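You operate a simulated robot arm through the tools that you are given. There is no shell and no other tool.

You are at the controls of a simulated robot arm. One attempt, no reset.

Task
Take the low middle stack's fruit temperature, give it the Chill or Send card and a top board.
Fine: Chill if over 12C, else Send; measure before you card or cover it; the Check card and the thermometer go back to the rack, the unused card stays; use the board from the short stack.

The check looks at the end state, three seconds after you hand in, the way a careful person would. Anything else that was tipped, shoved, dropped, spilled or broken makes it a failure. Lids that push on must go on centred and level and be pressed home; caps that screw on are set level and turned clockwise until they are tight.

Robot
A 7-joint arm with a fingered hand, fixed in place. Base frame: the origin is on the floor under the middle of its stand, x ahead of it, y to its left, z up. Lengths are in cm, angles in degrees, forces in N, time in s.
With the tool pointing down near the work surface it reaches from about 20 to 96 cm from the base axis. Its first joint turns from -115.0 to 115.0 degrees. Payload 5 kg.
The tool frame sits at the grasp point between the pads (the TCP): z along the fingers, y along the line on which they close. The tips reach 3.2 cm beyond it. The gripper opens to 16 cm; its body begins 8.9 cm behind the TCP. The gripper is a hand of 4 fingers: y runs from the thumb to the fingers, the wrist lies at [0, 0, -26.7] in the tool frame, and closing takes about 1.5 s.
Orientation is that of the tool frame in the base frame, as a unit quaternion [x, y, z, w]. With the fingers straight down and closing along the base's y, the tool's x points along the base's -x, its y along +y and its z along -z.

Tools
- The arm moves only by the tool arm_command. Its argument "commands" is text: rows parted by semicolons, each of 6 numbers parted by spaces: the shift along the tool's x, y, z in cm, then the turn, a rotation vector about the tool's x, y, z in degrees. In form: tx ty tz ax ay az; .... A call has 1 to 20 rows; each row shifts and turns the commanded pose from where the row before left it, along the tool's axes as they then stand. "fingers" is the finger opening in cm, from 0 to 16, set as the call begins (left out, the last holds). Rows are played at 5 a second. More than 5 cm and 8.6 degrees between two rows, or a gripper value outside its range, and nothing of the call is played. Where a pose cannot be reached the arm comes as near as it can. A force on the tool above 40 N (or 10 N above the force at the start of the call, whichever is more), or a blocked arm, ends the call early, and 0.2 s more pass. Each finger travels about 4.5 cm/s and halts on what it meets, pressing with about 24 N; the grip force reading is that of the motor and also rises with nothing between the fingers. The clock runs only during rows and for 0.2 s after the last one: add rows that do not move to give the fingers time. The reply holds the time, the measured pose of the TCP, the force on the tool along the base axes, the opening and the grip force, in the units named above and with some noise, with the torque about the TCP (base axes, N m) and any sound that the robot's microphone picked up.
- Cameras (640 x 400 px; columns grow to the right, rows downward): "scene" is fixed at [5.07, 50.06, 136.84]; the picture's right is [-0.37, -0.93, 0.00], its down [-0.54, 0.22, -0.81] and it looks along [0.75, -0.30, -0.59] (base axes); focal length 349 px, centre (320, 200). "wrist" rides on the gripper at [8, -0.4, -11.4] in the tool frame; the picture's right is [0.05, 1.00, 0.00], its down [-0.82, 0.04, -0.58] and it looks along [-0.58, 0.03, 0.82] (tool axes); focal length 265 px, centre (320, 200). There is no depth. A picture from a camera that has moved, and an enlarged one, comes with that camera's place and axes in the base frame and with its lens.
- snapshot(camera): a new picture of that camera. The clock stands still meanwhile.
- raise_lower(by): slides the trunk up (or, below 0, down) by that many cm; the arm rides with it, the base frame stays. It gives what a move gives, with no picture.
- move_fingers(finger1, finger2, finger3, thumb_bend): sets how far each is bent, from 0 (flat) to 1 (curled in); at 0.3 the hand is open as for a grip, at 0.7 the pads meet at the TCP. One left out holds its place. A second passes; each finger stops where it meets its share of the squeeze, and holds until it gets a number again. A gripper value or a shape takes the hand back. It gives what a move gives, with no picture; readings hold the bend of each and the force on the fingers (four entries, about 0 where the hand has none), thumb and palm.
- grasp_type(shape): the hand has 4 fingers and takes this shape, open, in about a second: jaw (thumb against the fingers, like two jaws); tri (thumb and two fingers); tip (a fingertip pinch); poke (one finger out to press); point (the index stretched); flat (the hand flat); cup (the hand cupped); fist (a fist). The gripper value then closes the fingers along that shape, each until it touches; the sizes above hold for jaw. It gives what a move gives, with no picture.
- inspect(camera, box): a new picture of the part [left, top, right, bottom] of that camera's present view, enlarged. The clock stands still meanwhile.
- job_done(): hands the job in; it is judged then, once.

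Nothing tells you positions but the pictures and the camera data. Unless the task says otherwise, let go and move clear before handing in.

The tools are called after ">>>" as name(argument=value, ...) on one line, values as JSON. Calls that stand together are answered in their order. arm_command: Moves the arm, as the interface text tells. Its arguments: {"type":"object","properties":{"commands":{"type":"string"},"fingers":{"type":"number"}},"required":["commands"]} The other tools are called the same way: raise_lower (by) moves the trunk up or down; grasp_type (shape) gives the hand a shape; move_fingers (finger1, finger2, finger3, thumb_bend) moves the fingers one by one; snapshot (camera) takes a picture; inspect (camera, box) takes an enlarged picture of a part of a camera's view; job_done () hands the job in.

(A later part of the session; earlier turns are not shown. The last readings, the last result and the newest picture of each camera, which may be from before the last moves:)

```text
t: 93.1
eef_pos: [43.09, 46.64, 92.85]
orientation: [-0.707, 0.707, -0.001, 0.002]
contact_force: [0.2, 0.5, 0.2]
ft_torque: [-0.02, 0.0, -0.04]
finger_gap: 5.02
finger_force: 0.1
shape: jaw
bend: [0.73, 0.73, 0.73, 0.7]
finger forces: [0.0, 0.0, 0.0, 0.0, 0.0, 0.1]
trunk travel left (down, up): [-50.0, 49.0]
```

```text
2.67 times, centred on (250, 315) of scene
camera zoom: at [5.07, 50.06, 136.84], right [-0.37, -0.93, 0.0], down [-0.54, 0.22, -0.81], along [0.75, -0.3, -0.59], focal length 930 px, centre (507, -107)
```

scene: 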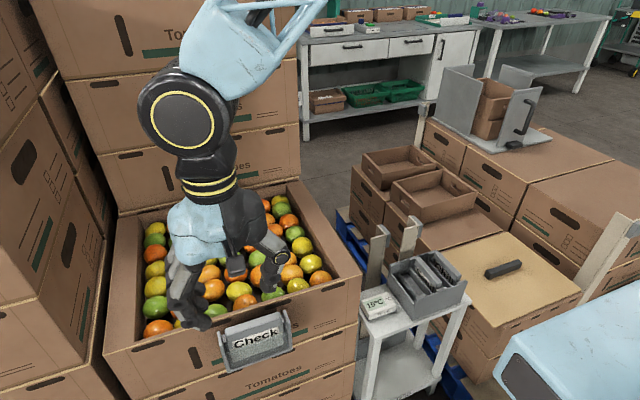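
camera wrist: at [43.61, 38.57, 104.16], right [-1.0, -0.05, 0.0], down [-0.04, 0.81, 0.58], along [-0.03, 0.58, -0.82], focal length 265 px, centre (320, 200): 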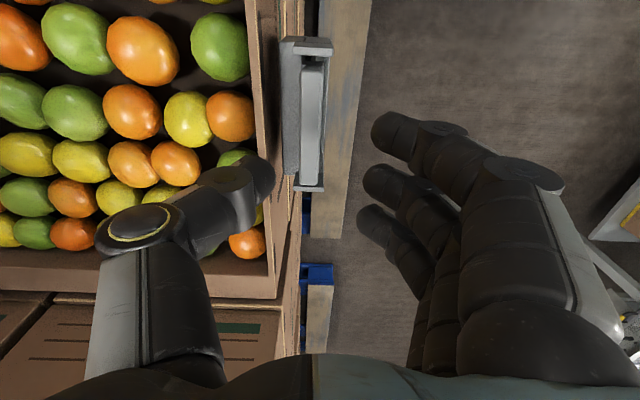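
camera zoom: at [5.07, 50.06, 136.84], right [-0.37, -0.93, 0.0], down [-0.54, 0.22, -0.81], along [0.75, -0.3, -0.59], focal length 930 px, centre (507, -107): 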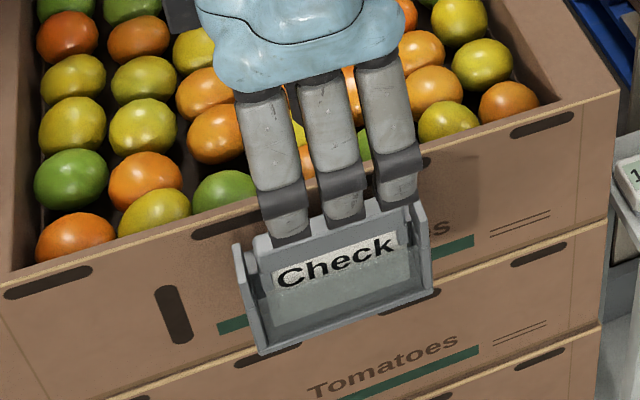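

The bar spans x 43.1–44.9 and y 41.9–52, and the thumb has about 0.5 cm clearance on each side in the gap behind it. I'll descend carefully.

>>> arm_command(commands="-0.3 0.15 3 0 0 0;0 0 2 0 0 0;0 0 1.5 0 0 0;0 0 0 0 0 0")

>>> inspect(camera="wrist", box=[220, 80, 420, 240])

>>> inspect(camera="scene", box=[200, 270, 310, 370])

```text
t: 94.1
eef_pos: [43.0, 46.99, 86.34]
orientation: [-0.707, 0.708, -0.001, 0.002]
contact_force: [-1.1, -0.4, -0.1]
ft_torque: [-0.02, 0.02, 0.01]
finger_gap: 5.03
finger_force: 0.0
shape: jaw
bend: [0.73, 0.73, 0.73, 0.7]
finger forces: [0.0, 0.0, 0.0, 0.0, 0.0, 0.0]
trunk travel left (down, up): [-50.0, 49.0]
```

```text
2.50 times, centred on (320, 160) of wrist
camera zoom: at [43.5, 39.0, 97.58], right [-1.0, -0.05, 0.0], down [-0.04, 0.81, 0.58], along [-0.03, 0.58, -0.82], focal length 664 px, centre (320, 300)
```

zoom: 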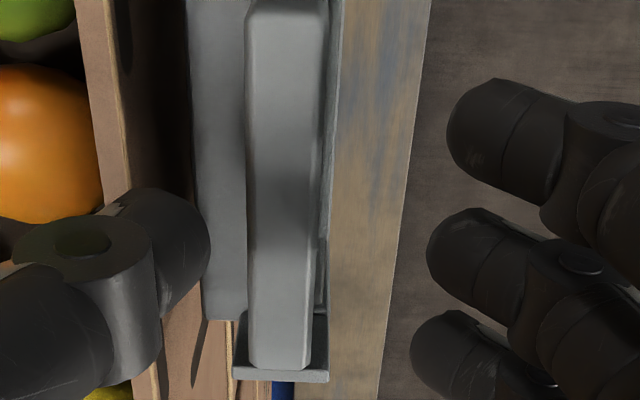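

```text
4.00 times, centred on (255, 320) of scene
camera zoom: at [5.07, 50.06, 136.84], right [-0.37, -0.93, 0.0], down [-0.54, 0.22, -0.81], along [0.75, -0.3, -0.59], focal length 1395 px, centre (580, -280)
```

zoom: 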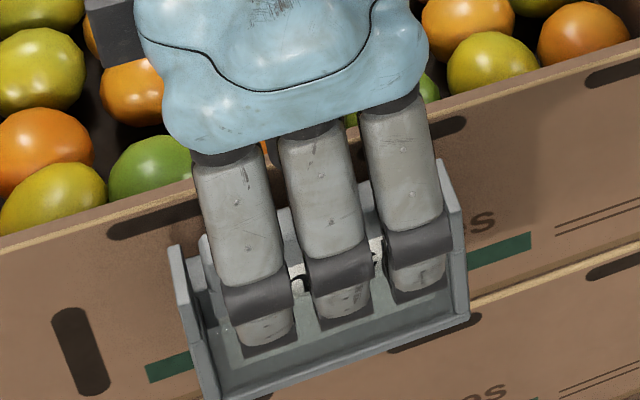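

>>> arm_command(commands="0 0 1 0 0 0;0 0 0.8 0 0 0;0 0 0.7 0 0 0;0 0 0 0 0 0")

>>> inspect(camera="wrist", box=[220, 80, 420, 240])

>>> inspect(camera="scene", box=[200, 270, 310, 370])

```text
t: 94.7
eef_pos: [43.44, 47.04, 85.28]
orientation: [-0.707, 0.707, -0.002, 0.007]
contact_force: [1.5, -11.3, 29.9]
ft_torque: [-0.43, -1.29, -0.37]
finger_gap: 5.14
finger_force: 0.0
shape: jaw
bend: [0.73, 0.73, 0.73, 0.71]
finger forces: [0.0, 0.0, 0.0, 0.1, 30.9, 0.1]
trunk travel left (down, up): [-50.0, 49.0]
stopped in row 2: the force on the tool passed its limit at 49 N (the readings are from after the stop); the commanded pose is now the measured one
```

```text
2.50 times, centred on (320, 160) of wrist
camera zoom: at [43.78, 39.0, 96.53], right [-1.0, -0.05, -0.01], down [-0.05, 0.81, 0.58], along [-0.02, 0.58, -0.81], focal length 664 px, centre (320, 300)
```

zoom: 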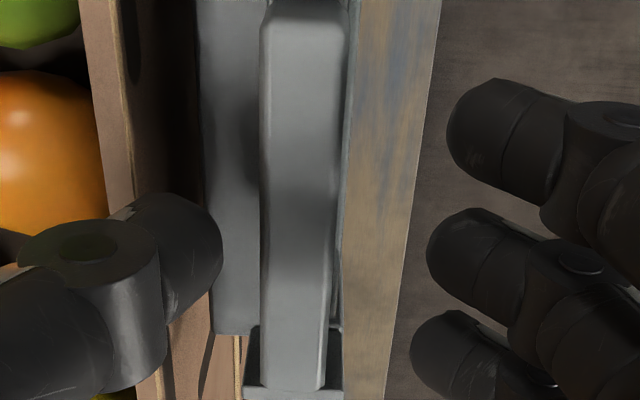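

```text
4.00 times, centred on (255, 320) of scene
camera zoom: at [5.07, 50.06, 136.84], right [-0.37, -0.93, 0.0], down [-0.54, 0.22, -0.81], along [0.75, -0.3, -0.59], focal length 1395 px, centre (580, -280)
```

zoom: 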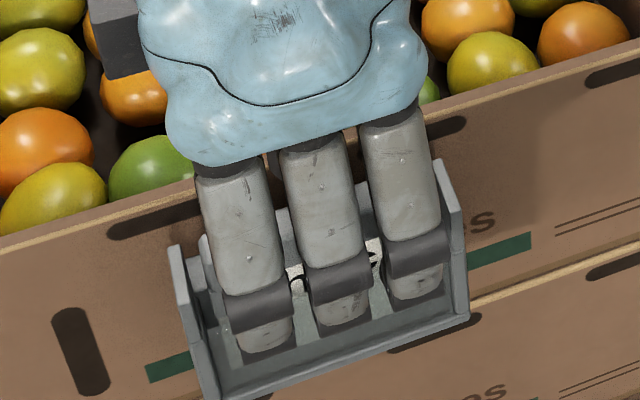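

The thumb's outer side met the crate rim near x≈47.6. I'll back up, narrow the opening a little and shift toward the robot so the thumb fits between bar and crate.

>>> arm_command(commands="0 0 -1 0 0 0;0 0 -0.5 0 0 0;0 0.6 0 0 0 0;0 0 0 0 0 0", fingers=4.6)

>>> inspect(camera="wrist", box=[220, 80, 420, 240])

```text
t: 95.7
eef_pos: [42.7, 47.26, 86.43]
orientation: [0.707, -0.707, 0.001, -0.005]
contact_force: [-0.8, 0.7, 0.3]
ft_torque: [0.02, -0.01, 0.02]
finger_gap: 4.67
finger_force: 0.0
shape: jaw
bend: [0.73, 0.73, 0.73, 0.7]
finger forces: [0.0, 0.1, 0.0, 0.0, 0.1, 0.1]
trunk travel left (down, up): [-50.0, 49.0]
```

```text
2.50 times, centred on (320, 160) of wrist
camera zoom: at [43.08, 39.18, 97.69], right [-1.0, -0.05, -0.01], down [-0.05, 0.81, 0.58], along [-0.02, 0.58, -0.81], focal length 664 px, centre (320, 300)
```

zoom: 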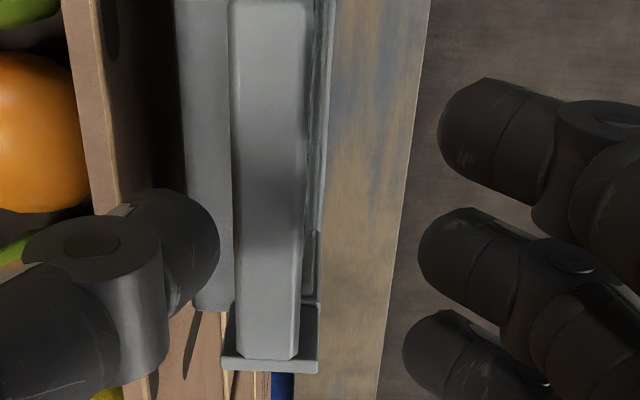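

>>> arm_command(commands="0 0 0.8 0 0 0;0 0 0.6 0 0 0;0 0 0 0 0 0")

>>> arm_command(commands="0 0 0.5 0 0 0;0 0 0.5 0 0 0;0 0 0 0 0 0")

>>> inspect(camera="wrist", box=[220, 80, 420, 240])

```text
t: 96.5
eef_pos: [42.59, 47.23, 85.09]
orientation: [-0.706, 0.708, -0.001, 0.005]
contact_force: [0.1, -0.8, 0.4]
ft_torque: [0.01, 0.01, 0.01]
finger_gap: 4.63
finger_force: 0.0
shape: jaw
bend: [0.73, 0.73, 0.73, 0.7]
finger forces: [0.0, 0.0, 0.0, 0.0, 0.0, 0.1]
trunk travel left (down, up): [-50.0, 49.0]
```

```text
t: 97.3
eef_pos: [42.6, 47.25, 84.01]
orientation: [0.708, -0.706, 0.0, -0.006]
contact_force: [-2.6, 1.3, 3.0]
ft_torque: [0.01, -0.08, 0.03]
finger_gap: 4.5
finger_force: 0.0
shape: jaw
bend: [0.73, 0.73, 0.73, 0.7]
finger forces: [0.1, 0.1, 0.1, 0.0, 3.9, 0.0]
trunk travel left (down, up): [-50.0, 49.0]
```

```text
2.50 times, centred on (320, 160) of wrist
camera zoom: at [42.99, 39.29, 95.4], right [-1.0, -0.05, -0.01], down [-0.05, 0.81, 0.58], along [-0.02, 0.58, -0.81], focal length 664 px, centre (320, 300)
```

zoom: 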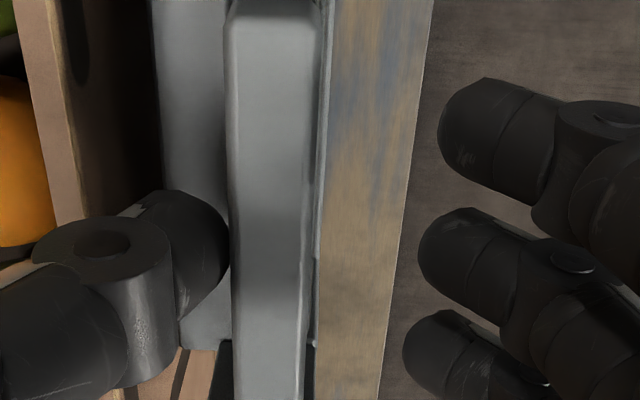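

The thumb is now in the gap beside the bar, with tips near z≈80.8. Closing on the bar.

>>> arm_command(commands="0 0 0 0 0 0;0 0 0 0 0 0;0 0 0 0 0 0;0 0 0 0 0 0;0 0 0 0 0 0;0 0 0 0 0 0;0 0 0 0 0 0;0 0 0 0 0 0", fingers=0.5)

>>> inspect(camera="wrist", box=[220, 80, 420, 240])

>>> inspect(camera="scene", box=[200, 270, 310, 370])

```text
t: 99.1
eef_pos: [42.59, 47.37, 84.13]
orientation: [0.707, -0.707, 0.0, -0.006]
contact_force: [0.2, 0.9, 0.1]
ft_torque: [-0.01, 0.02, 0.01]
finger_gap: 1.29
finger_force: 24.1
shape: jaw
bend: [0.71, 0.71, 0.71, 0.7]
finger forces: [7.0, 7.1, 7.1, 0.1, 20.9, 0.0]
trunk travel left (down, up): [-50.0, 49.0]
```

```text
2.50 times, centred on (320, 160) of wrist
camera zoom: at [43.04, 39.26, 95.38], right [-1.0, -0.05, -0.01], down [-0.05, 0.81, 0.58], along [-0.02, 0.58, -0.81], focal length 664 px, centre (320, 300)
```

zoom: 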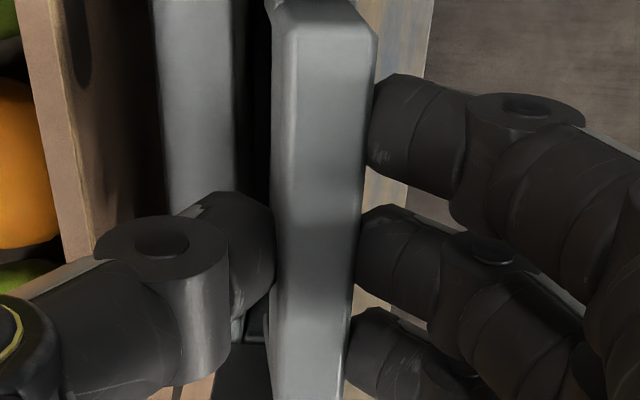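

```text
4.00 times, centred on (255, 320) of scene
camera zoom: at [5.07, 50.06, 136.84], right [-0.37, -0.93, 0.0], down [-0.54, 0.22, -0.81], along [0.75, -0.3, -0.59], focal length 1395 px, centre (580, -280)
```

zoom: 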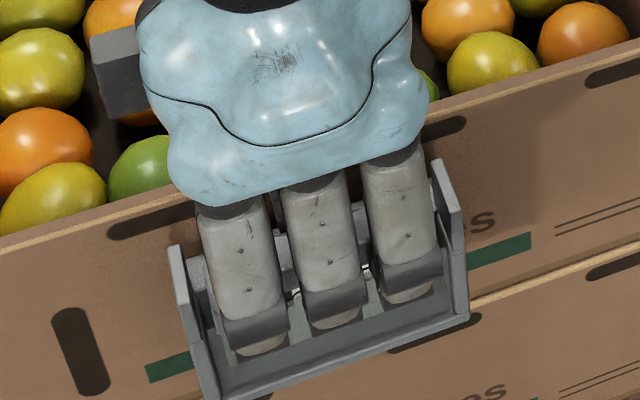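

The bar is gripped with 24 N. I'll lift the Check card straight up out of the pocket.

>>> arm_command(commands="0 0 -0.5 0 0 0;0 0 -0.5 0 0 0;0 0 -1 0 0 0;0 0 -1 0 0 0;0 0 0 0 0 0")

>>> inspect(camera="scene", box=[200, 250, 310, 370])

```text
t: 100.3
eef_pos: [42.62, 47.16, 87.23]
orientation: [0.707, -0.707, 0.0, -0.005]
contact_force: [0.0, -0.5, -0.7]
ft_torque: [0.03, 0.0, -0.03]
finger_gap: 1.28
finger_force: 24.4
shape: jaw
bend: [0.71, 0.71, 0.71, 0.7]
finger forces: [6.9, 7.1, 7.1, 0.0, 21.0, 0.0]
trunk travel left (down, up): [-50.0, 49.0]
```

```text
3.33 times, centred on (255, 310) of scene
camera zoom: at [5.07, 50.06, 136.84], right [-0.37, -0.93, 0.0], down [-0.54, 0.22, -0.81], along [0.75, -0.3, -0.59], focal length 1163 px, centre (537, -167)
```

zoom: 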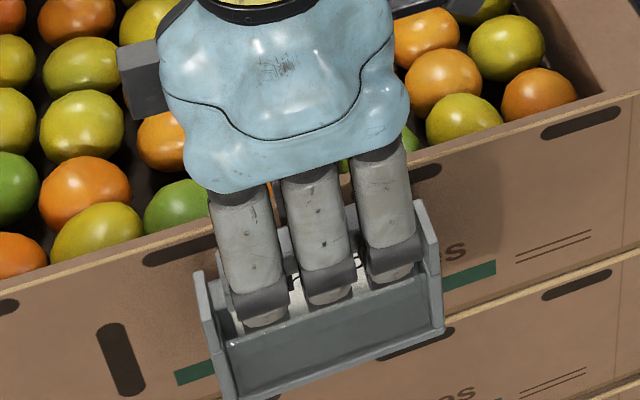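

>>> arm_command(commands="0 0 -1.5 0 0 0;0 0 -1.5 0 0 0;0 0 -2 0 0 0;0 0 -3 0 0 0;0 0 -3 0 0 0;0 0 -2 0 0 0;0 0 0 0 0 0")

>>> snapshot(camera="wrist")

>>> inspect(camera="scene", box=[180, 210, 330, 380])

```text
t: 101.9
eef_pos: [42.6, 47.12, 100.19]
orientation: [-0.707, 0.707, -0.001, 0.006]
contact_force: [0.3, 0.4, -0.3]
ft_torque: [-0.03, 0.0, 0.0]
finger_gap: 1.27
finger_force: 24.2
shape: jaw
bend: [0.71, 0.71, 0.71, 0.7]
finger forces: [7.0, 7.0, 7.0, 0.0, 20.8, 0.0]
trunk travel left (down, up): [-50.0, 49.0]
```

```text
taken
camera wrist: at [42.99, 39.06, 111.44], right [-1.0, -0.05, -0.01], down [-0.05, 0.81, 0.58], along [-0.02, 0.58, -0.81], focal length 265 px, centre (320, 200)
```

wrist: 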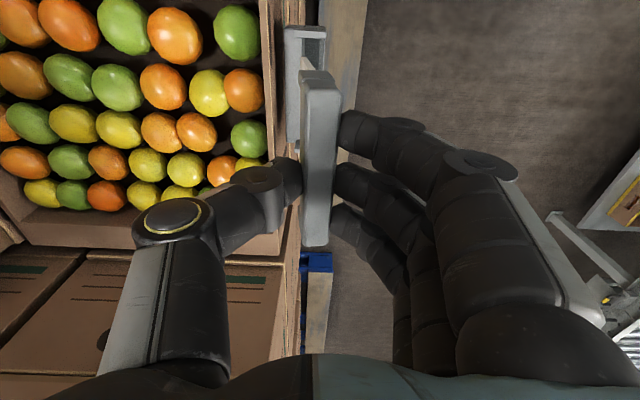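

```text
2.35 times, centred on (255, 295) of scene
camera zoom: at [5.07, 50.06, 136.84], right [-0.37, -0.93, 0.0], down [-0.54, 0.22, -0.81], along [0.75, -0.3, -0.59], focal length 821 px, centre (473, -24)
```

zoom: 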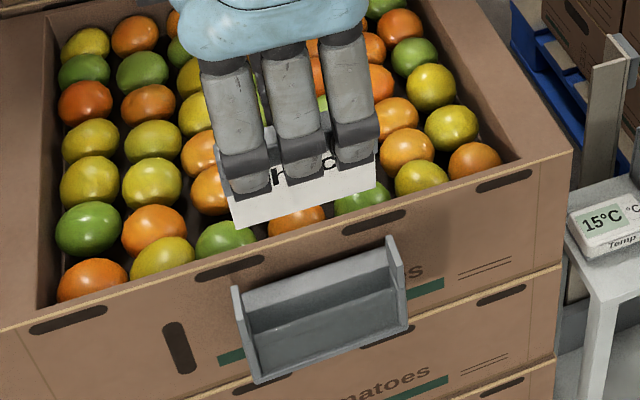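

The Check card is out, and the pocket is empty. From my measurements its rack slot should be near (55.8, 3.9) with the bar top seating around z≈63.5. I'll level the hand, turn it back, and carry the card above the slot.

>>> arm_command(commands="0 0 0 -0.57 0.4 0;0 0 0 0 0 8.5;0 0 0 0 0 8.5;0 0 0 0 0 8.5;0 0 0 0 0 8.5;0 0 0 0 0 8.5;0 0 0 0 0 8.5;0 0 0 0 0 8.5;0 0 0 0 0 8.5;0 0 0 0 0 8.5;0 0 0 0 0 8.5;0 0 0 0 0 5;0 0 0 0 0 0")

>>> arm_command(commands="0 -4.5 0 0 0 0;0 -4.5 0 0 0 0;0 -4.5 0 0 0 0;-1.5 -4.5 0 0 0 0;-1.5 -4.5 0 0 0 0;-1.5 -4.5 0 0 0 0;-1.5 -4.5 0 0 0 0;-1.5 -4.5 0 0 0 0;-1.5 -4 0 0 0 0;-1 -3.2 0 0 0 0;0 0 0 0 0 0")

>>> snapshot(camera="wrist")

>>> snapshot(camera="scene")

```text
t: 104.7
eef_pos: [42.46, 47.14, 99.94]
orientation: [0.0, 1.0, -0.002, 0.0]
contact_force: [-0.9, 0.5, -0.2]
ft_torque: [0.03, -0.03, 0.02]
finger_gap: 1.28
finger_force: 23.9
shape: jaw
bend: [0.71, 0.71, 0.71, 0.7]
finger forces: [7.1, 7.0, 7.0, 0.0, 20.8, 0.0]
trunk travel left (down, up): [-50.0, 49.0]
```

```text
t: 107.1
eef_pos: [52.32, 4.01, 100.1]
orientation: [0.0, 1.0, 0.0, -0.001]
contact_force: [-0.5, 0.0, -1.0]
ft_torque: [0.0, 0.05, 0.02]
finger_gap: 1.29
finger_force: 23.9
shape: jaw
bend: [0.71, 0.71, 0.71, 0.7]
finger forces: [6.9, 7.1, 7.1, 0.0, 21.1, 0.1]
trunk travel left (down, up): [-50.0, 49.0]
```

```text
taken
camera wrist: at [44.36, 3.61, 111.5], right [-0.05, 1.0, 0.0], down [0.82, 0.04, 0.58], along [0.58, 0.03, -0.82], focal length 265 px, centre (320, 200)
```

wrist: 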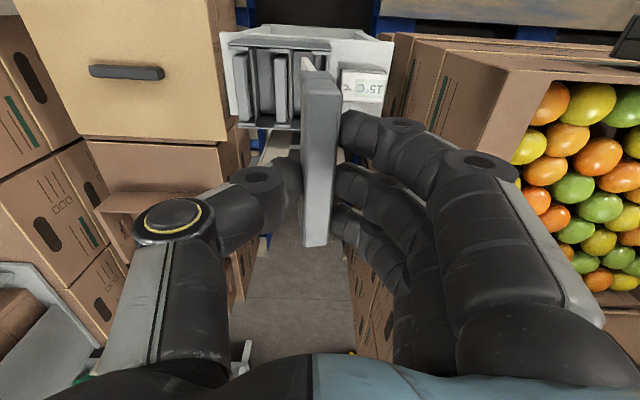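

```text
taken
```

scene: 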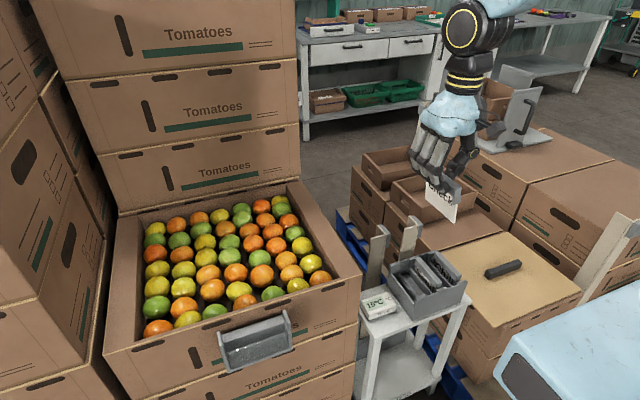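

>>> inspect(camera="wrist", box=[210, 15, 410, 145])

>>> inspect(camera="wrist", box=[240, 50, 400, 260])

>>> inspect(camera="scene", box=[370, 110, 510, 240])

```text
3.08 times, centred on (310, 80) of wrist
camera zoom: at [44.36, 3.61, 111.5], right [-0.05, 1.0, 0.0], down [0.82, 0.04, 0.58], along [0.58, 0.03, -0.82], focal length 817 px, centre (351, 569)
```

zoom: 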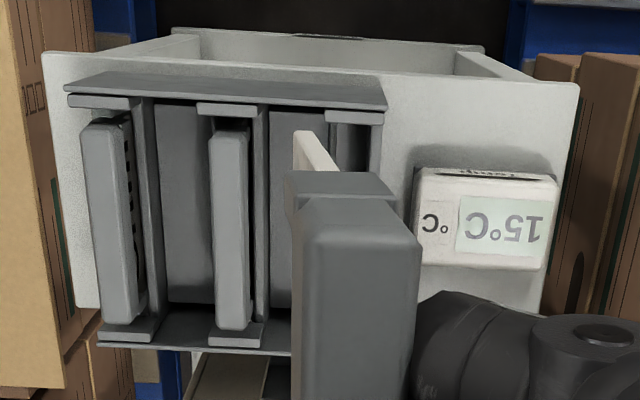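

```text
1.90 times, centred on (320, 155) of wrist
camera zoom: at [44.36, 3.61, 111.5], right [-0.05, 1.0, 0.0], down [0.82, 0.04, 0.58], along [0.58, 0.03, -0.82], focal length 506 px, centre (320, 286)
```

zoom: 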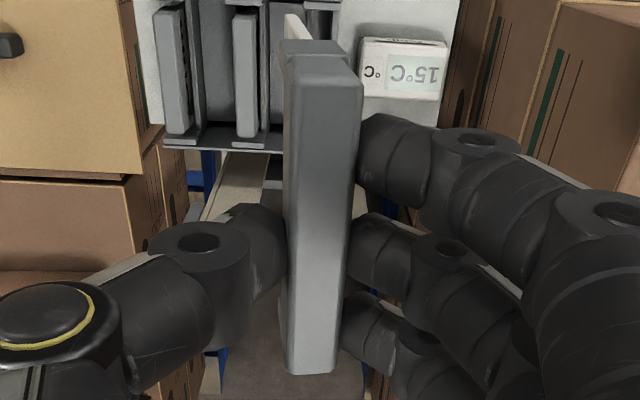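

```text
3.08 times, centred on (440, 175) of scene
camera zoom: at [5.07, 50.06, 136.84], right [-0.37, -0.93, 0.0], down [-0.54, 0.22, -0.81], along [0.75, -0.3, -0.59], focal length 1073 px, centre (-49, 277)
```

zoom: 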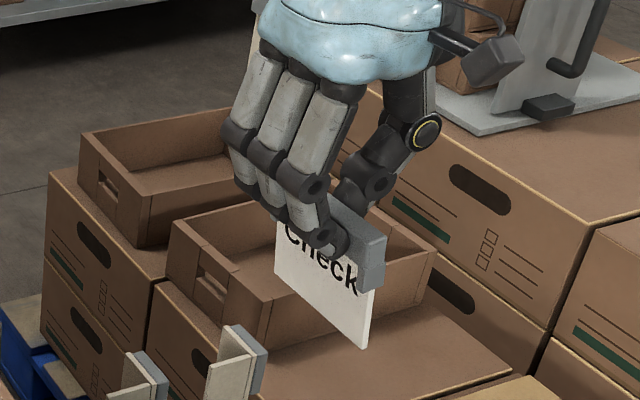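

The card hangs tilted by roughly 8–9° in the grip, with its bottom toward the thumb side. I'll tilt the hand to make the plate vertical and check it.

>>> arm_command(commands="0 0 0 -4 0 0;0 0 0 -4 0 0;0 0 0 0 0 0")

>>> inspect(camera="wrist", box=[210, 15, 410, 145])

>>> inspect(camera="scene", box=[370, 110, 510, 240])

```text
t: 107.9
eef_pos: [52.26, 3.88, 100.13]
orientation: [-0.001, 0.998, 0.07, -0.001]
contact_force: [-0.8, 0.5, 0.6]
ft_torque: [0.0, 0.01, -0.01]
finger_gap: 1.29
finger_force: 24.0
shape: jaw
bend: [0.71, 0.71, 0.71, 0.7]
finger forces: [7.0, 7.0, 7.0, 0.0, 21.0, 0.0]
trunk travel left (down, up): [-50.0, 49.0]
```

```text
3.08 times, centred on (310, 80) of wrist
camera zoom: at [44.44, 1.97, 111.3], right [-0.05, 0.99, 0.14], down [0.82, -0.04, 0.58], along [0.58, 0.14, -0.81], focal length 817 px, centre (351, 569)
```

zoom: 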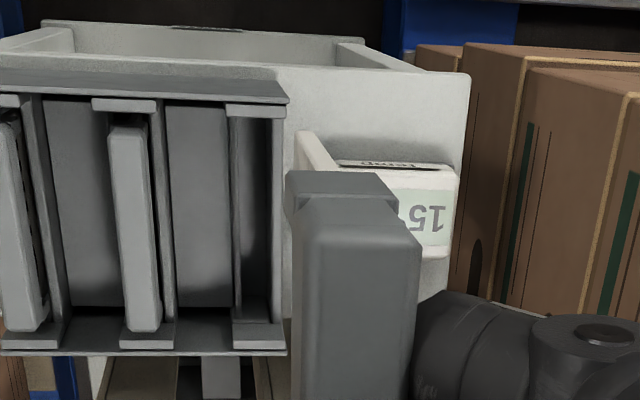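

```text
3.08 times, centred on (440, 175) of scene
camera zoom: at [5.07, 50.06, 136.84], right [-0.37, -0.93, 0.0], down [-0.54, 0.22, -0.81], along [0.75, -0.3, -0.59], focal length 1073 px, centre (-49, 277)
```

zoom: 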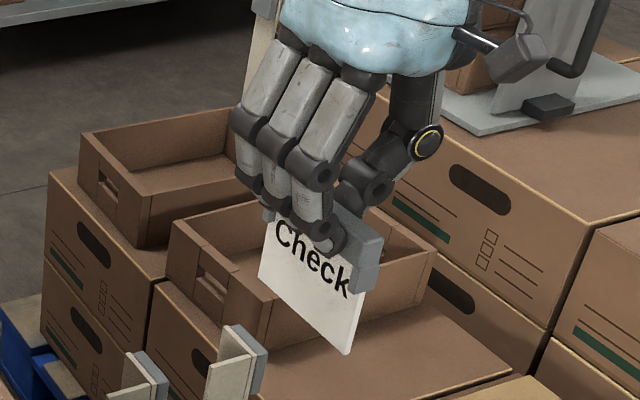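

>>> inspect(camera="scene", box=[420, 170, 470, 230])

>>> inspect(camera="wrist", box=[280, 45, 350, 95])

```text
6.67 times, centred on (445, 200) of scene
camera zoom: at [5.07, 50.06, 136.84], right [-0.37, -0.93, 0.0], down [-0.54, 0.22, -0.81], along [0.75, -0.3, -0.59], focal length 2325 px, centre (-513, 200)
```

zoom: 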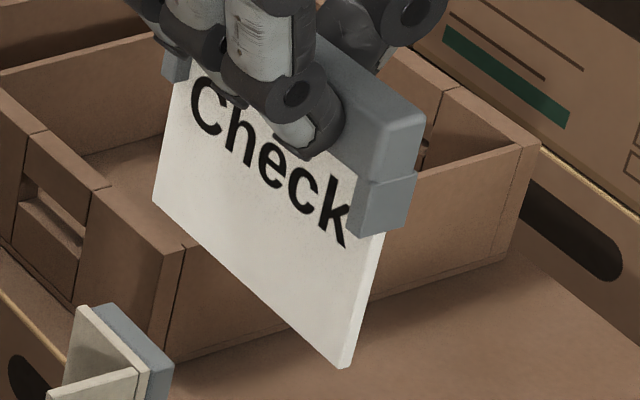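

```text
8.00 times, centred on (315, 70) of wrist
camera zoom: at [44.44, 1.97, 111.3], right [-0.05, 0.99, 0.14], down [0.82, -0.04, 0.58], along [0.58, 0.14, -0.81], focal length 2123 px, centre (360, 1240)
```

zoom: 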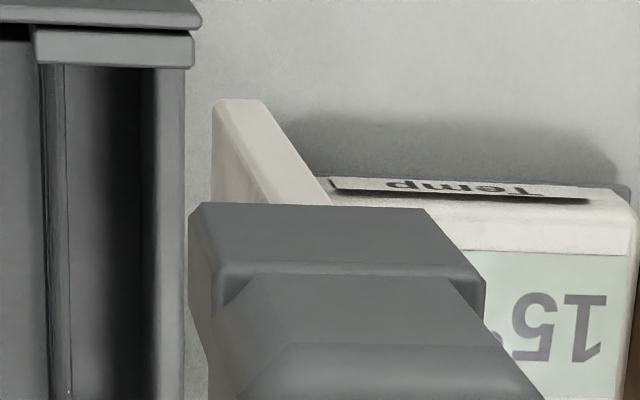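

The plate is nearly vertical now, perhaps 1.5° short. The empty slot cavity spans y≈3.05–5.0 and x≈50.2–60.5. I'll add a touch of tilt and bring the card lower above the slot.

>>> arm_command(commands="0 0 0 -1.5 0 0;-0.73 -0.69 3.94 0 0 0;-0.73 -0.69 3.94 0 0 0;-0.73 -0.69 3.94 0 0 0;-0.73 -0.69 3.94 0 0 0;-0.73 -0.69 3.94 0 0 0;0 0 0 0 0 0")

>>> snapshot(camera="wrist")

>>> inspect(camera="wrist", box=[180, 20, 400, 160])

>>> inspect(camera="scene", box=[370, 190, 480, 310])

```text
t: 109.5
eef_pos: [56.06, 3.86, 80.03]
orientation: [0.0, 0.997, 0.083, -0.001]
contact_force: [0.7, -0.9, -1.0]
ft_torque: [-0.01, 0.04, -0.02]
finger_gap: 1.3
finger_force: 23.8
shape: jaw
bend: [0.71, 0.71, 0.71, 0.7]
finger forces: [7.0, 7.1, 7.0, 0.0, 20.9, 0.0]
trunk travel left (down, up): [-50.0, 49.0]
```

```text
taken
camera wrist: at [48.14, 1.48, 91.24], right [-0.05, 0.99, 0.16], down [0.82, -0.05, 0.58], along [0.58, 0.16, -0.8], focal length 265 px, centre (320, 200)
```

wrist: 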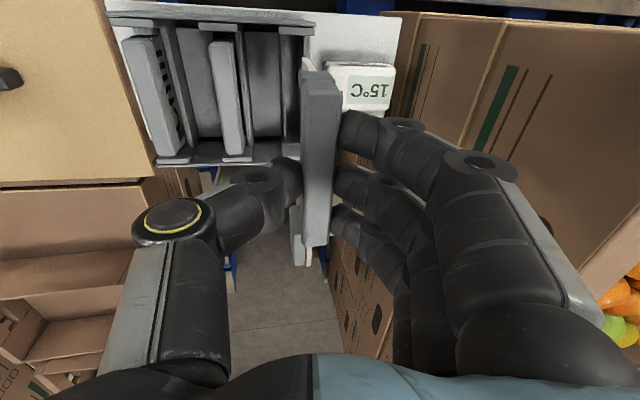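

```text
2.86 times, centred on (290, 90) of wrist
camera zoom: at [48.14, 1.48, 91.24], right [-0.05, 0.99, 0.16], down [0.82, -0.05, 0.58], along [0.58, 0.16, -0.8], focal length 758 px, centre (406, 514)
```

zoom: 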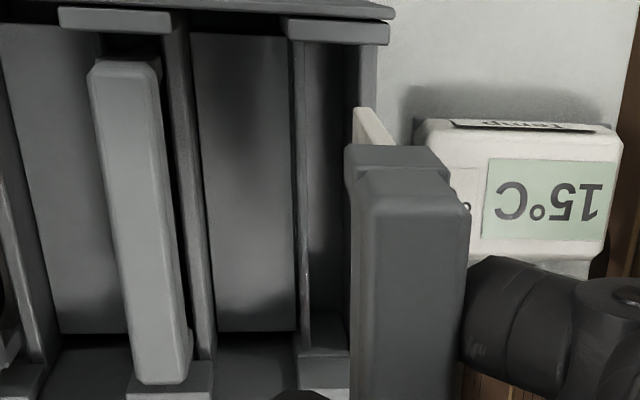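

```text
3.33 times, centred on (425, 250) of scene
camera zoom: at [5.07, 50.06, 136.84], right [-0.37, -0.93, 0.0], down [-0.54, 0.22, -0.81], along [0.75, -0.3, -0.59], focal length 1163 px, centre (-30, 33)
```

zoom: 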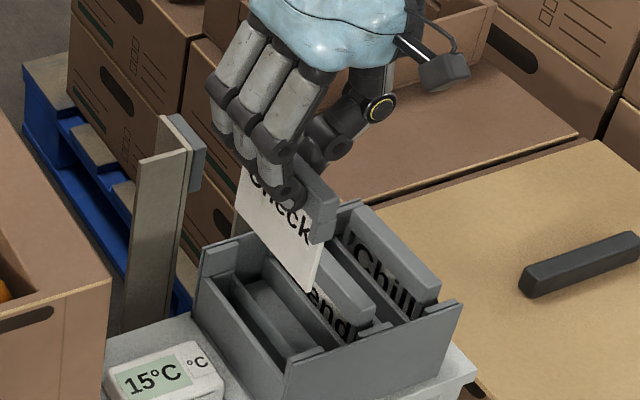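

>>> inspect(camera="scene", box=[390, 225, 460, 290])

>>> inspect(camera="wrist", box=[250, 20, 350, 90])

```text
6.15 times, centred on (425, 258) of scene
camera zoom: at [5.07, 50.06, 136.84], right [-0.37, -0.93, 0.0], down [-0.54, 0.22, -0.81], along [0.75, -0.3, -0.59], focal length 2146 px, centre (-326, -154)
```

zoom: 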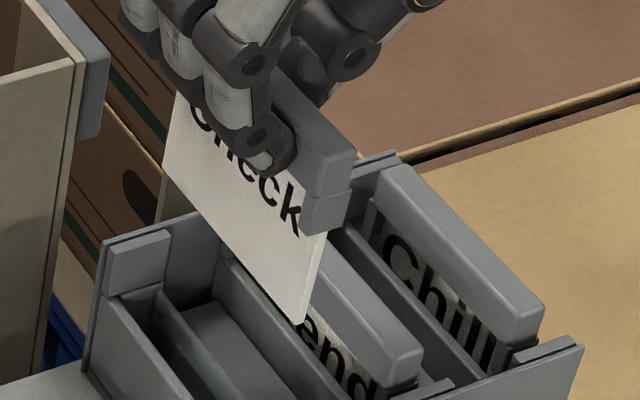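

```text
5.71 times, centred on (300, 55) of wrist
camera zoom: at [48.14, 1.48, 91.24], right [-0.05, 0.99, 0.16], down [0.82, -0.05, 0.58], along [0.58, 0.16, -0.8], focal length 1517 px, centre (434, 1029)
```

zoom: 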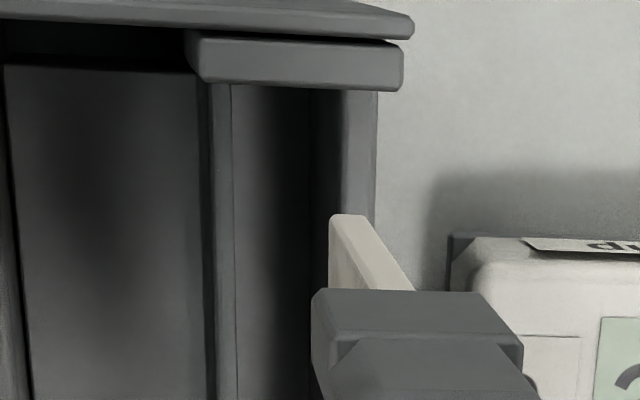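

The plate is vertical, and its ends sit at x≈51.0–60.6 over the cavity. I'll nudge it slightly and lower it to just above the slot mouth.

>>> arm_command(commands="0.05 -0.65 3.44 0 0 0;0.05 -0.65 3.44 0 0 0;0 0 0 0 0 0")

>>> inspect(camera="wrist", box=[200, 20, 400, 150])

>>> inspect(camera="scene", box=[380, 225, 460, 300])

```text
t: 110.3
eef_pos: [55.83, 3.45, 72.77]
orientation: [0.0, 0.997, 0.083, -0.001]
contact_force: [-0.5, 0.8, -0.3]
ft_torque: [-0.02, 0.02, 0.01]
finger_gap: 1.25
finger_force: 24.3
shape: jaw
bend: [0.71, 0.71, 0.71, 0.7]
finger forces: [7.0, 7.0, 7.0, 0.0, 20.9, 0.0]
trunk travel left (down, up): [-50.0, 49.0]
```

```text
3.08 times, centred on (300, 85) of wrist
camera zoom: at [47.94, 1.26, 83.89], right [-0.05, 0.98, 0.16], down [0.82, -0.05, 0.58], along [0.58, 0.16, -0.8], focal length 817 px, centre (382, 554)
```

zoom: 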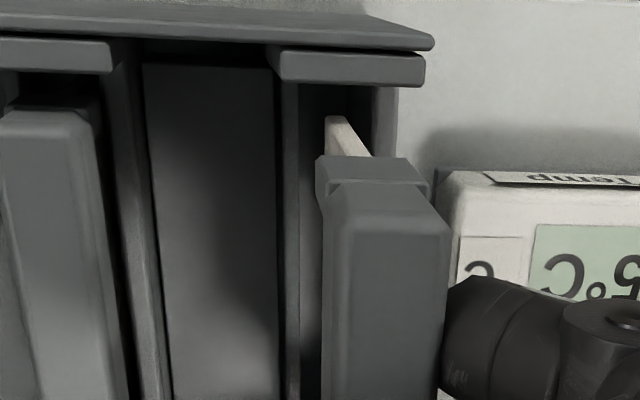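

```text
5.33 times, centred on (420, 262) of scene
camera zoom: at [5.07, 50.06, 136.84], right [-0.37, -0.93, 0.0], down [-0.54, 0.22, -0.81], along [0.75, -0.3, -0.59], focal length 1860 px, centre (-213, -133)
```

zoom: 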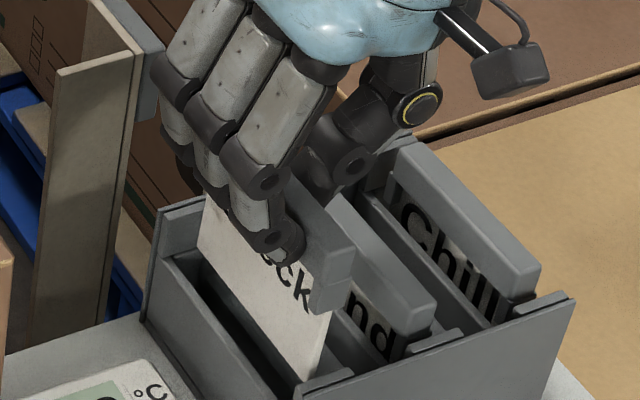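

>>> arm_command(commands="0 -0.165 0.986 0 0 0;0 -0.165 0.986 0 0 0;0 0 0 0 0 0")

>>> inspect(camera="wrist", box=[200, 20, 400, 150])

>>> inspect(camera="scene", box=[380, 235, 460, 310])

```text
t: 111.1
eef_pos: [56.07, 3.61, 71.08]
orientation: [-0.001, 0.997, 0.083, -0.001]
contact_force: [0.5, -0.1, -1.0]
ft_torque: [0.0, 0.04, 0.0]
finger_gap: 1.27
finger_force: 23.7
shape: jaw
bend: [0.71, 0.71, 0.71, 0.7]
finger forces: [6.9, 7.0, 7.0, 0.0, 20.9, 0.0]
trunk travel left (down, up): [-50.0, 49.0]
```

```text
3.08 times, centred on (300, 85) of wrist
camera zoom: at [48.03, 1.36, 82.12], right [-0.05, 0.98, 0.16], down [0.82, -0.05, 0.58], along [0.58, 0.16, -0.8], focal length 817 px, centre (382, 554)
```

zoom: 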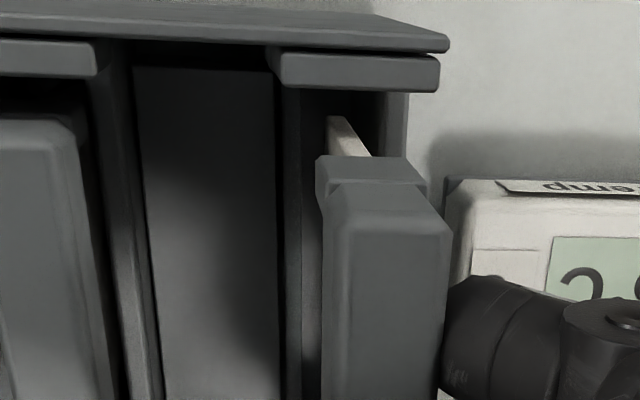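

```text
5.33 times, centred on (420, 272) of scene
camera zoom: at [5.07, 50.06, 136.84], right [-0.37, -0.93, 0.0], down [-0.54, 0.22, -0.81], along [0.75, -0.3, -0.59], focal length 1860 px, centre (-213, -187)
```

zoom: 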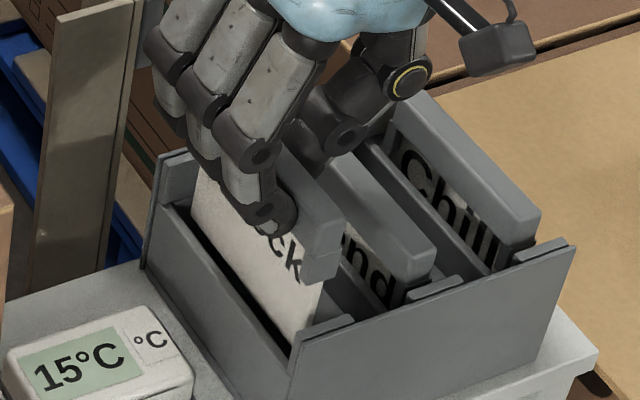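

>>> arm_command(commands="0 -0.165 0.986 0 0 0;0 -0.165 0.986 0 0 0;0 0 0 0 0 0")

>>> arm_command(commands="0 -0.165 0.986 0 0 0;0 0 0 0 0 0")

>>> inspect(camera="wrist", box=[200, 20, 400, 150])

>>> inspect(camera="scene", box=[380, 235, 460, 310])

```text
t: 111.9
eef_pos: [55.92, 3.64, 68.98]
orientation: [-0.001, 0.997, 0.083, -0.001]
contact_force: [0.3, 0.4, -0.5]
ft_torque: [0.01, -0.01, 0.03]
finger_gap: 1.29
finger_force: 23.9
shape: jaw
bend: [0.71, 0.71, 0.71, 0.7]
finger forces: [6.9, 7.1, 6.9, 0.0, 20.9, 0.0]
trunk travel left (down, up): [-50.0, 49.0]
```

```text
t: 112.5
eef_pos: [56.13, 3.46, 67.99]
orientation: [0.001, 0.997, 0.083, -0.001]
contact_force: [-0.2, 0.0, 0.2]
ft_torque: [0.02, 0.03, 0.01]
finger_gap: 1.28
finger_force: 24.5
shape: jaw
bend: [0.71, 0.71, 0.71, 0.7]
finger forces: [7.0, 7.0, 7.0, 0.1, 20.9, 0.0]
trunk travel left (down, up): [-50.0, 49.0]
```

```text
3.08 times, centred on (300, 85) of wrist
camera zoom: at [48.11, 1.37, 79.1], right [-0.05, 0.99, 0.16], down [0.82, -0.05, 0.57], along [0.57, 0.16, -0.8], focal length 817 px, centre (382, 554)
```

zoom: 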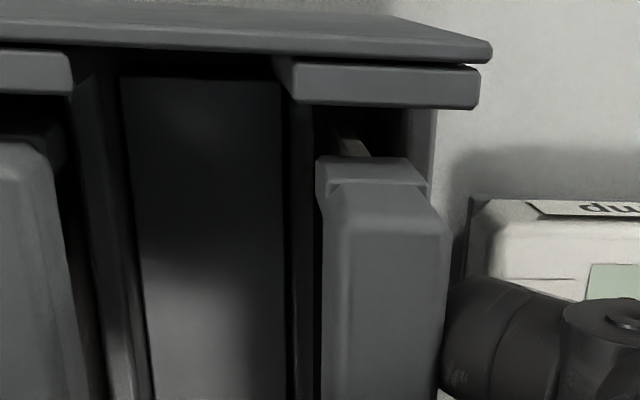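

```text
5.33 times, centred on (420, 272) of scene
camera zoom: at [5.07, 50.06, 136.84], right [-0.37, -0.93, 0.0], down [-0.54, 0.22, -0.81], along [0.75, -0.3, -0.59], focal length 1860 px, centre (-213, -187)
```

zoom: 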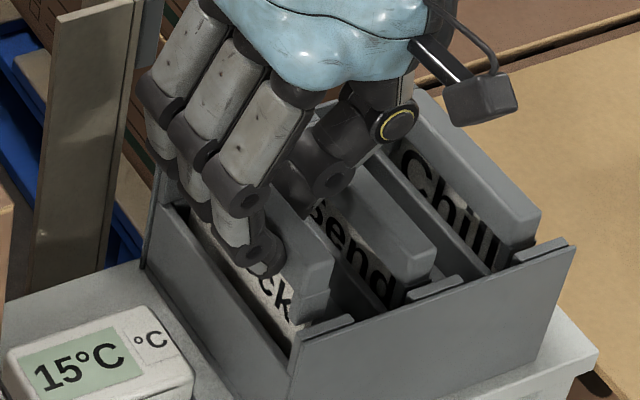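

>>> arm_command(commands="0 -0.165 0.986 0 0 0;0 0 0 0 0 0")

>>> arm_command(commands="0 -0.083 0.493 0 0 0;0 0 0 0 0 0")

>>> inspect(camera="scene", box=[380, 235, 460, 310])

>>> inspect(camera="wrist", box=[200, 20, 400, 150])

```text
t: 113.1
eef_pos: [56.1, 3.76, 66.97]
orientation: [0.0, 0.997, 0.082, -0.001]
contact_force: [0.7, -0.4, -0.6]
ft_torque: [0.01, -0.03, 0.03]
finger_gap: 1.26
finger_force: 24.5
shape: jaw
bend: [0.71, 0.71, 0.71, 0.7]
finger forces: [6.9, 6.9, 7.1, 0.0, 20.9, 0.1]
trunk travel left (down, up): [-50.0, 49.0]
```

```text
t: 113.7
eef_pos: [56.21, 3.65, 66.47]
orientation: [0.0, 0.997, 0.083, -0.001]
contact_force: [-0.1, 0.3, 0.4]
ft_torque: [-0.01, -0.02, 0.01]
finger_gap: 1.27
finger_force: 23.5
shape: jaw
bend: [0.71, 0.71, 0.71, 0.7]
finger forces: [7.1, 7.0, 7.1, 0.0, 20.9, 0.1]
trunk travel left (down, up): [-50.0, 49.0]
```

```text
5.33 times, centred on (420, 272) of scene
camera zoom: at [5.07, 50.06, 136.84], right [-0.37, -0.93, 0.0], down [-0.54, 0.22, -0.81], along [0.75, -0.3, -0.59], focal length 1860 px, centre (-213, -187)
```

zoom: 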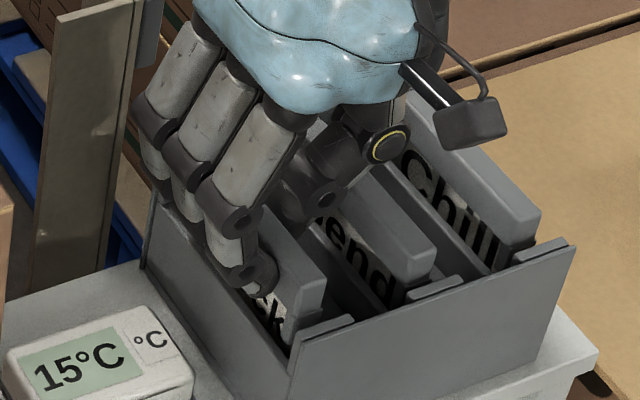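

```text
3.08 times, centred on (300, 85) of wrist
camera zoom: at [48.18, 1.45, 77.61], right [-0.05, 0.98, 0.16], down [0.82, -0.05, 0.58], along [0.58, 0.16, -0.8], focal length 817 px, centre (382, 554)
```

zoom: 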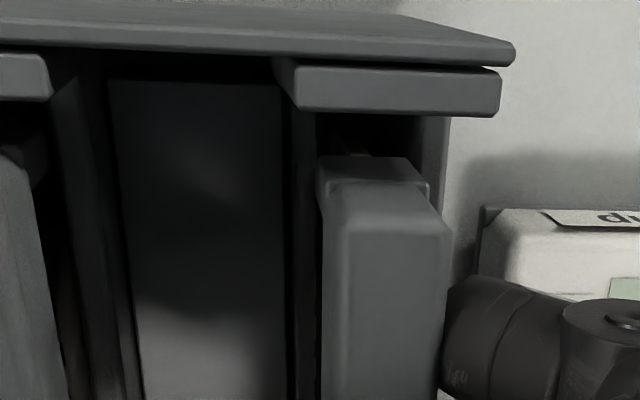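

>>> arm_command(commands="0 -0.083 0.493 0 0 0;0 0 0 0 0 0")

>>> arm_command(commands="0 -0.05 0.296 0 0 0;0 0 0 0 0 0")

>>> inspect(camera="scene", box=[380, 235, 460, 310])

```text
t: 114.3
eef_pos: [56.14, 3.73, 66.25]
orientation: [0.0, 0.997, 0.083, 0.001]
contact_force: [-1.2, 1.3, 27.5]
ft_torque: [0.05, 0.02, 0.02]
finger_gap: 1.41
finger_force: 23.9
shape: jaw
bend: [0.72, 0.72, 0.72, 0.71]
finger forces: [9.6, 9.8, 9.8, 0.0, 28.6, 0.0]
trunk travel left (down, up): [-50.0, 49.0]
```

```text
t: 114.9
eef_pos: [56.11, 3.61, 65.89]
orientation: [-0.001, 0.997, 0.083, 0.001]
contact_force: [-6.4, -1.1, 30.1]
ft_torque: [0.09, 0.1, 0.03]
finger_gap: 1.6
finger_force: 24.1
shape: jaw
bend: [0.72, 0.72, 0.72, 0.72]
finger forces: [10.6, 10.3, 10.2, 0.0, 31.1, 0.0]
trunk travel left (down, up): [-50.0, 49.0]
stopped in row 2: the force on the tool passed its limit at 40 N (the readings are from after the stop); the commanded pose is now the measured one
```

```text
5.33 times, centred on (420, 272) of scene
camera zoom: at [5.07, 50.06, 136.84], right [-0.37, -0.93, 0.0], down [-0.54, 0.22, -0.81], along [0.75, -0.3, -0.59], focal length 1860 px, centre (-213, -187)
```

zoom: 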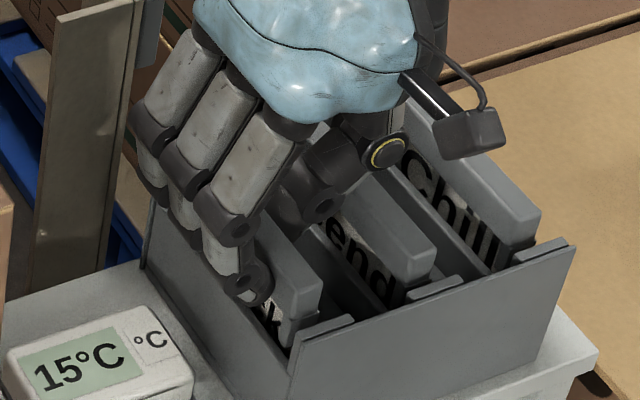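

The card has bottomed out level with Send's height. I'll open slightly to release it and check before retreating.

>>> arm_command(commands="0 0 -0.15 0 0 0;0 0 0 0 0 0;0 0 0 0 0 0;0 0 0 0 0 0;0 0 0 0 0 0", fingers=3.4)

>>> inspect(camera="scene", box=[380, 235, 460, 310])

>>> inspect(camera="wrist", box=[200, 30, 440, 240])

```text
t: 116.1
eef_pos: [56.07, 3.61, 65.95]
orientation: [-0.001, 0.997, 0.083, 0.0]
contact_force: [0.3, -0.7, 0.5]
ft_torque: [0.03, -0.01, -0.01]
finger_gap: 3.35
finger_force: 0.1
shape: jaw
bend: [0.73, 0.73, 0.73, 0.7]
finger forces: [0.1, 0.0, 0.1, 0.1, 0.0, 0.1]
trunk travel left (down, up): [-50.0, 49.0]
```

```text
5.33 times, centred on (420, 272) of scene
camera zoom: at [5.07, 50.06, 136.84], right [-0.37, -0.93, 0.0], down [-0.54, 0.22, -0.81], along [0.75, -0.3, -0.59], focal length 1860 px, centre (-213, -187)
```

zoom: 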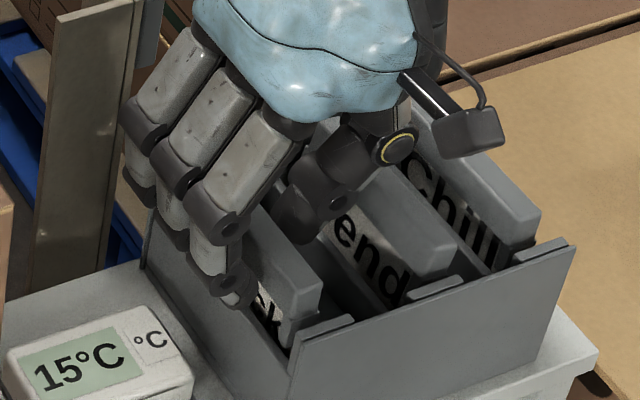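

```text
1.90 times, centred on (320, 135) of wrist
camera zoom: at [48.18, 1.4, 77.05], right [-0.05, 0.98, 0.16], down [0.82, -0.05, 0.58], along [0.58, 0.16, -0.8], focal length 506 px, centre (320, 324)
```

zoom: 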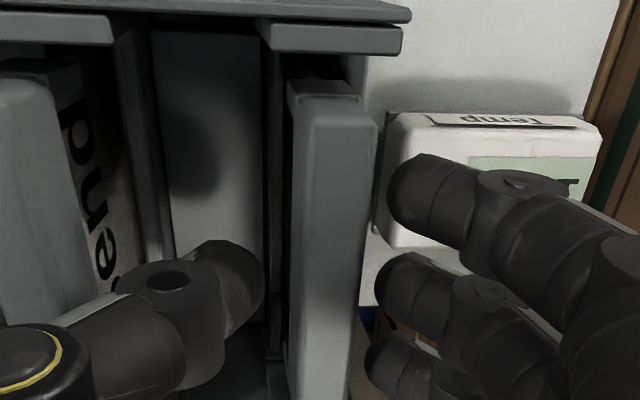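

The Check card is released and standing in its slot, while the thumb seems to have leaned Send slightly. I'll narrow the opening a bit and go straight up, then inspect.

>>> arm_command(commands="0 0 0 0 0 0;0 0.08 -0.493 0 0 0;0 0.165 -0.986 0 0 0;0 0.165 -0.986 0 0 0;0 0.33 -1.97 0 0 0;0 0.66 -3.94 0 0 0;0 0.66 -3.94 0 0 0;0 0.66 -3.94 0 0 0;0 0 0 0 0 0", fingers=2.8)

>>> inspect(camera="scene", box=[340, 220, 500, 340])

>>> snapshot(camera="wrist")

```text
t: 118.1
eef_pos: [56.12, 4.09, 82.56]
orientation: [-0.001, 0.997, 0.082, 0.0]
contact_force: [-0.2, 0.3, 0.6]
ft_torque: [0.01, 0.0, -0.01]
finger_gap: 2.86
finger_force: 0.1
shape: jaw
bend: [0.73, 0.73, 0.73, 0.7]
finger forces: [0.0, 0.0, 0.0, 0.1, 0.0, 0.1]
trunk travel left (down, up): [-50.0, 49.0]
```

```text
3.33 times, centred on (420, 280) of scene
camera zoom: at [5.07, 50.06, 136.84], right [-0.37, -0.93, 0.0], down [-0.54, 0.22, -0.81], along [0.75, -0.3, -0.59], focal length 1163 px, centre (-13, -67)
```

zoom: 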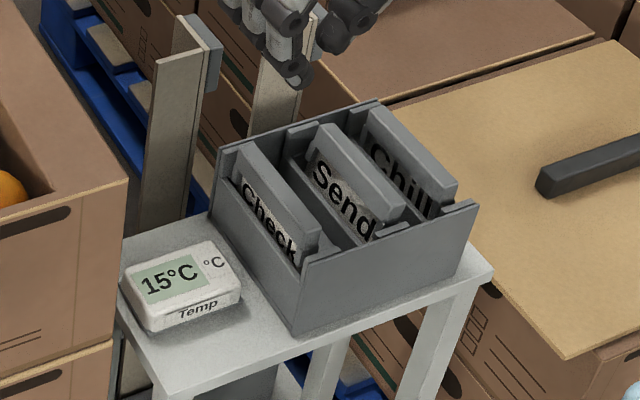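

```text
taken
camera wrist: at [48.13, 1.89, 93.72], right [-0.05, 0.98, 0.16], down [0.82, -0.05, 0.58], along [0.58, 0.16, -0.8], focal length 265 px, centre (320, 200)
```

wrist: 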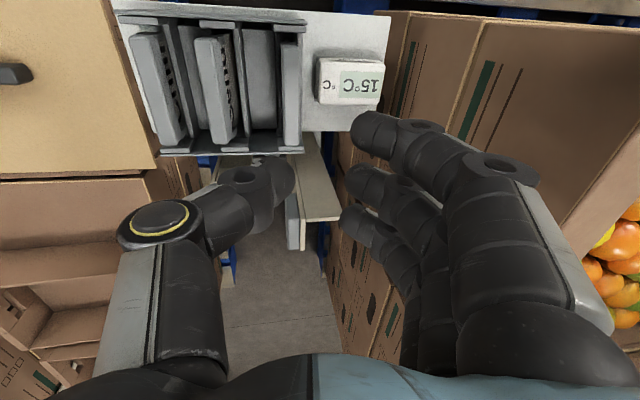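

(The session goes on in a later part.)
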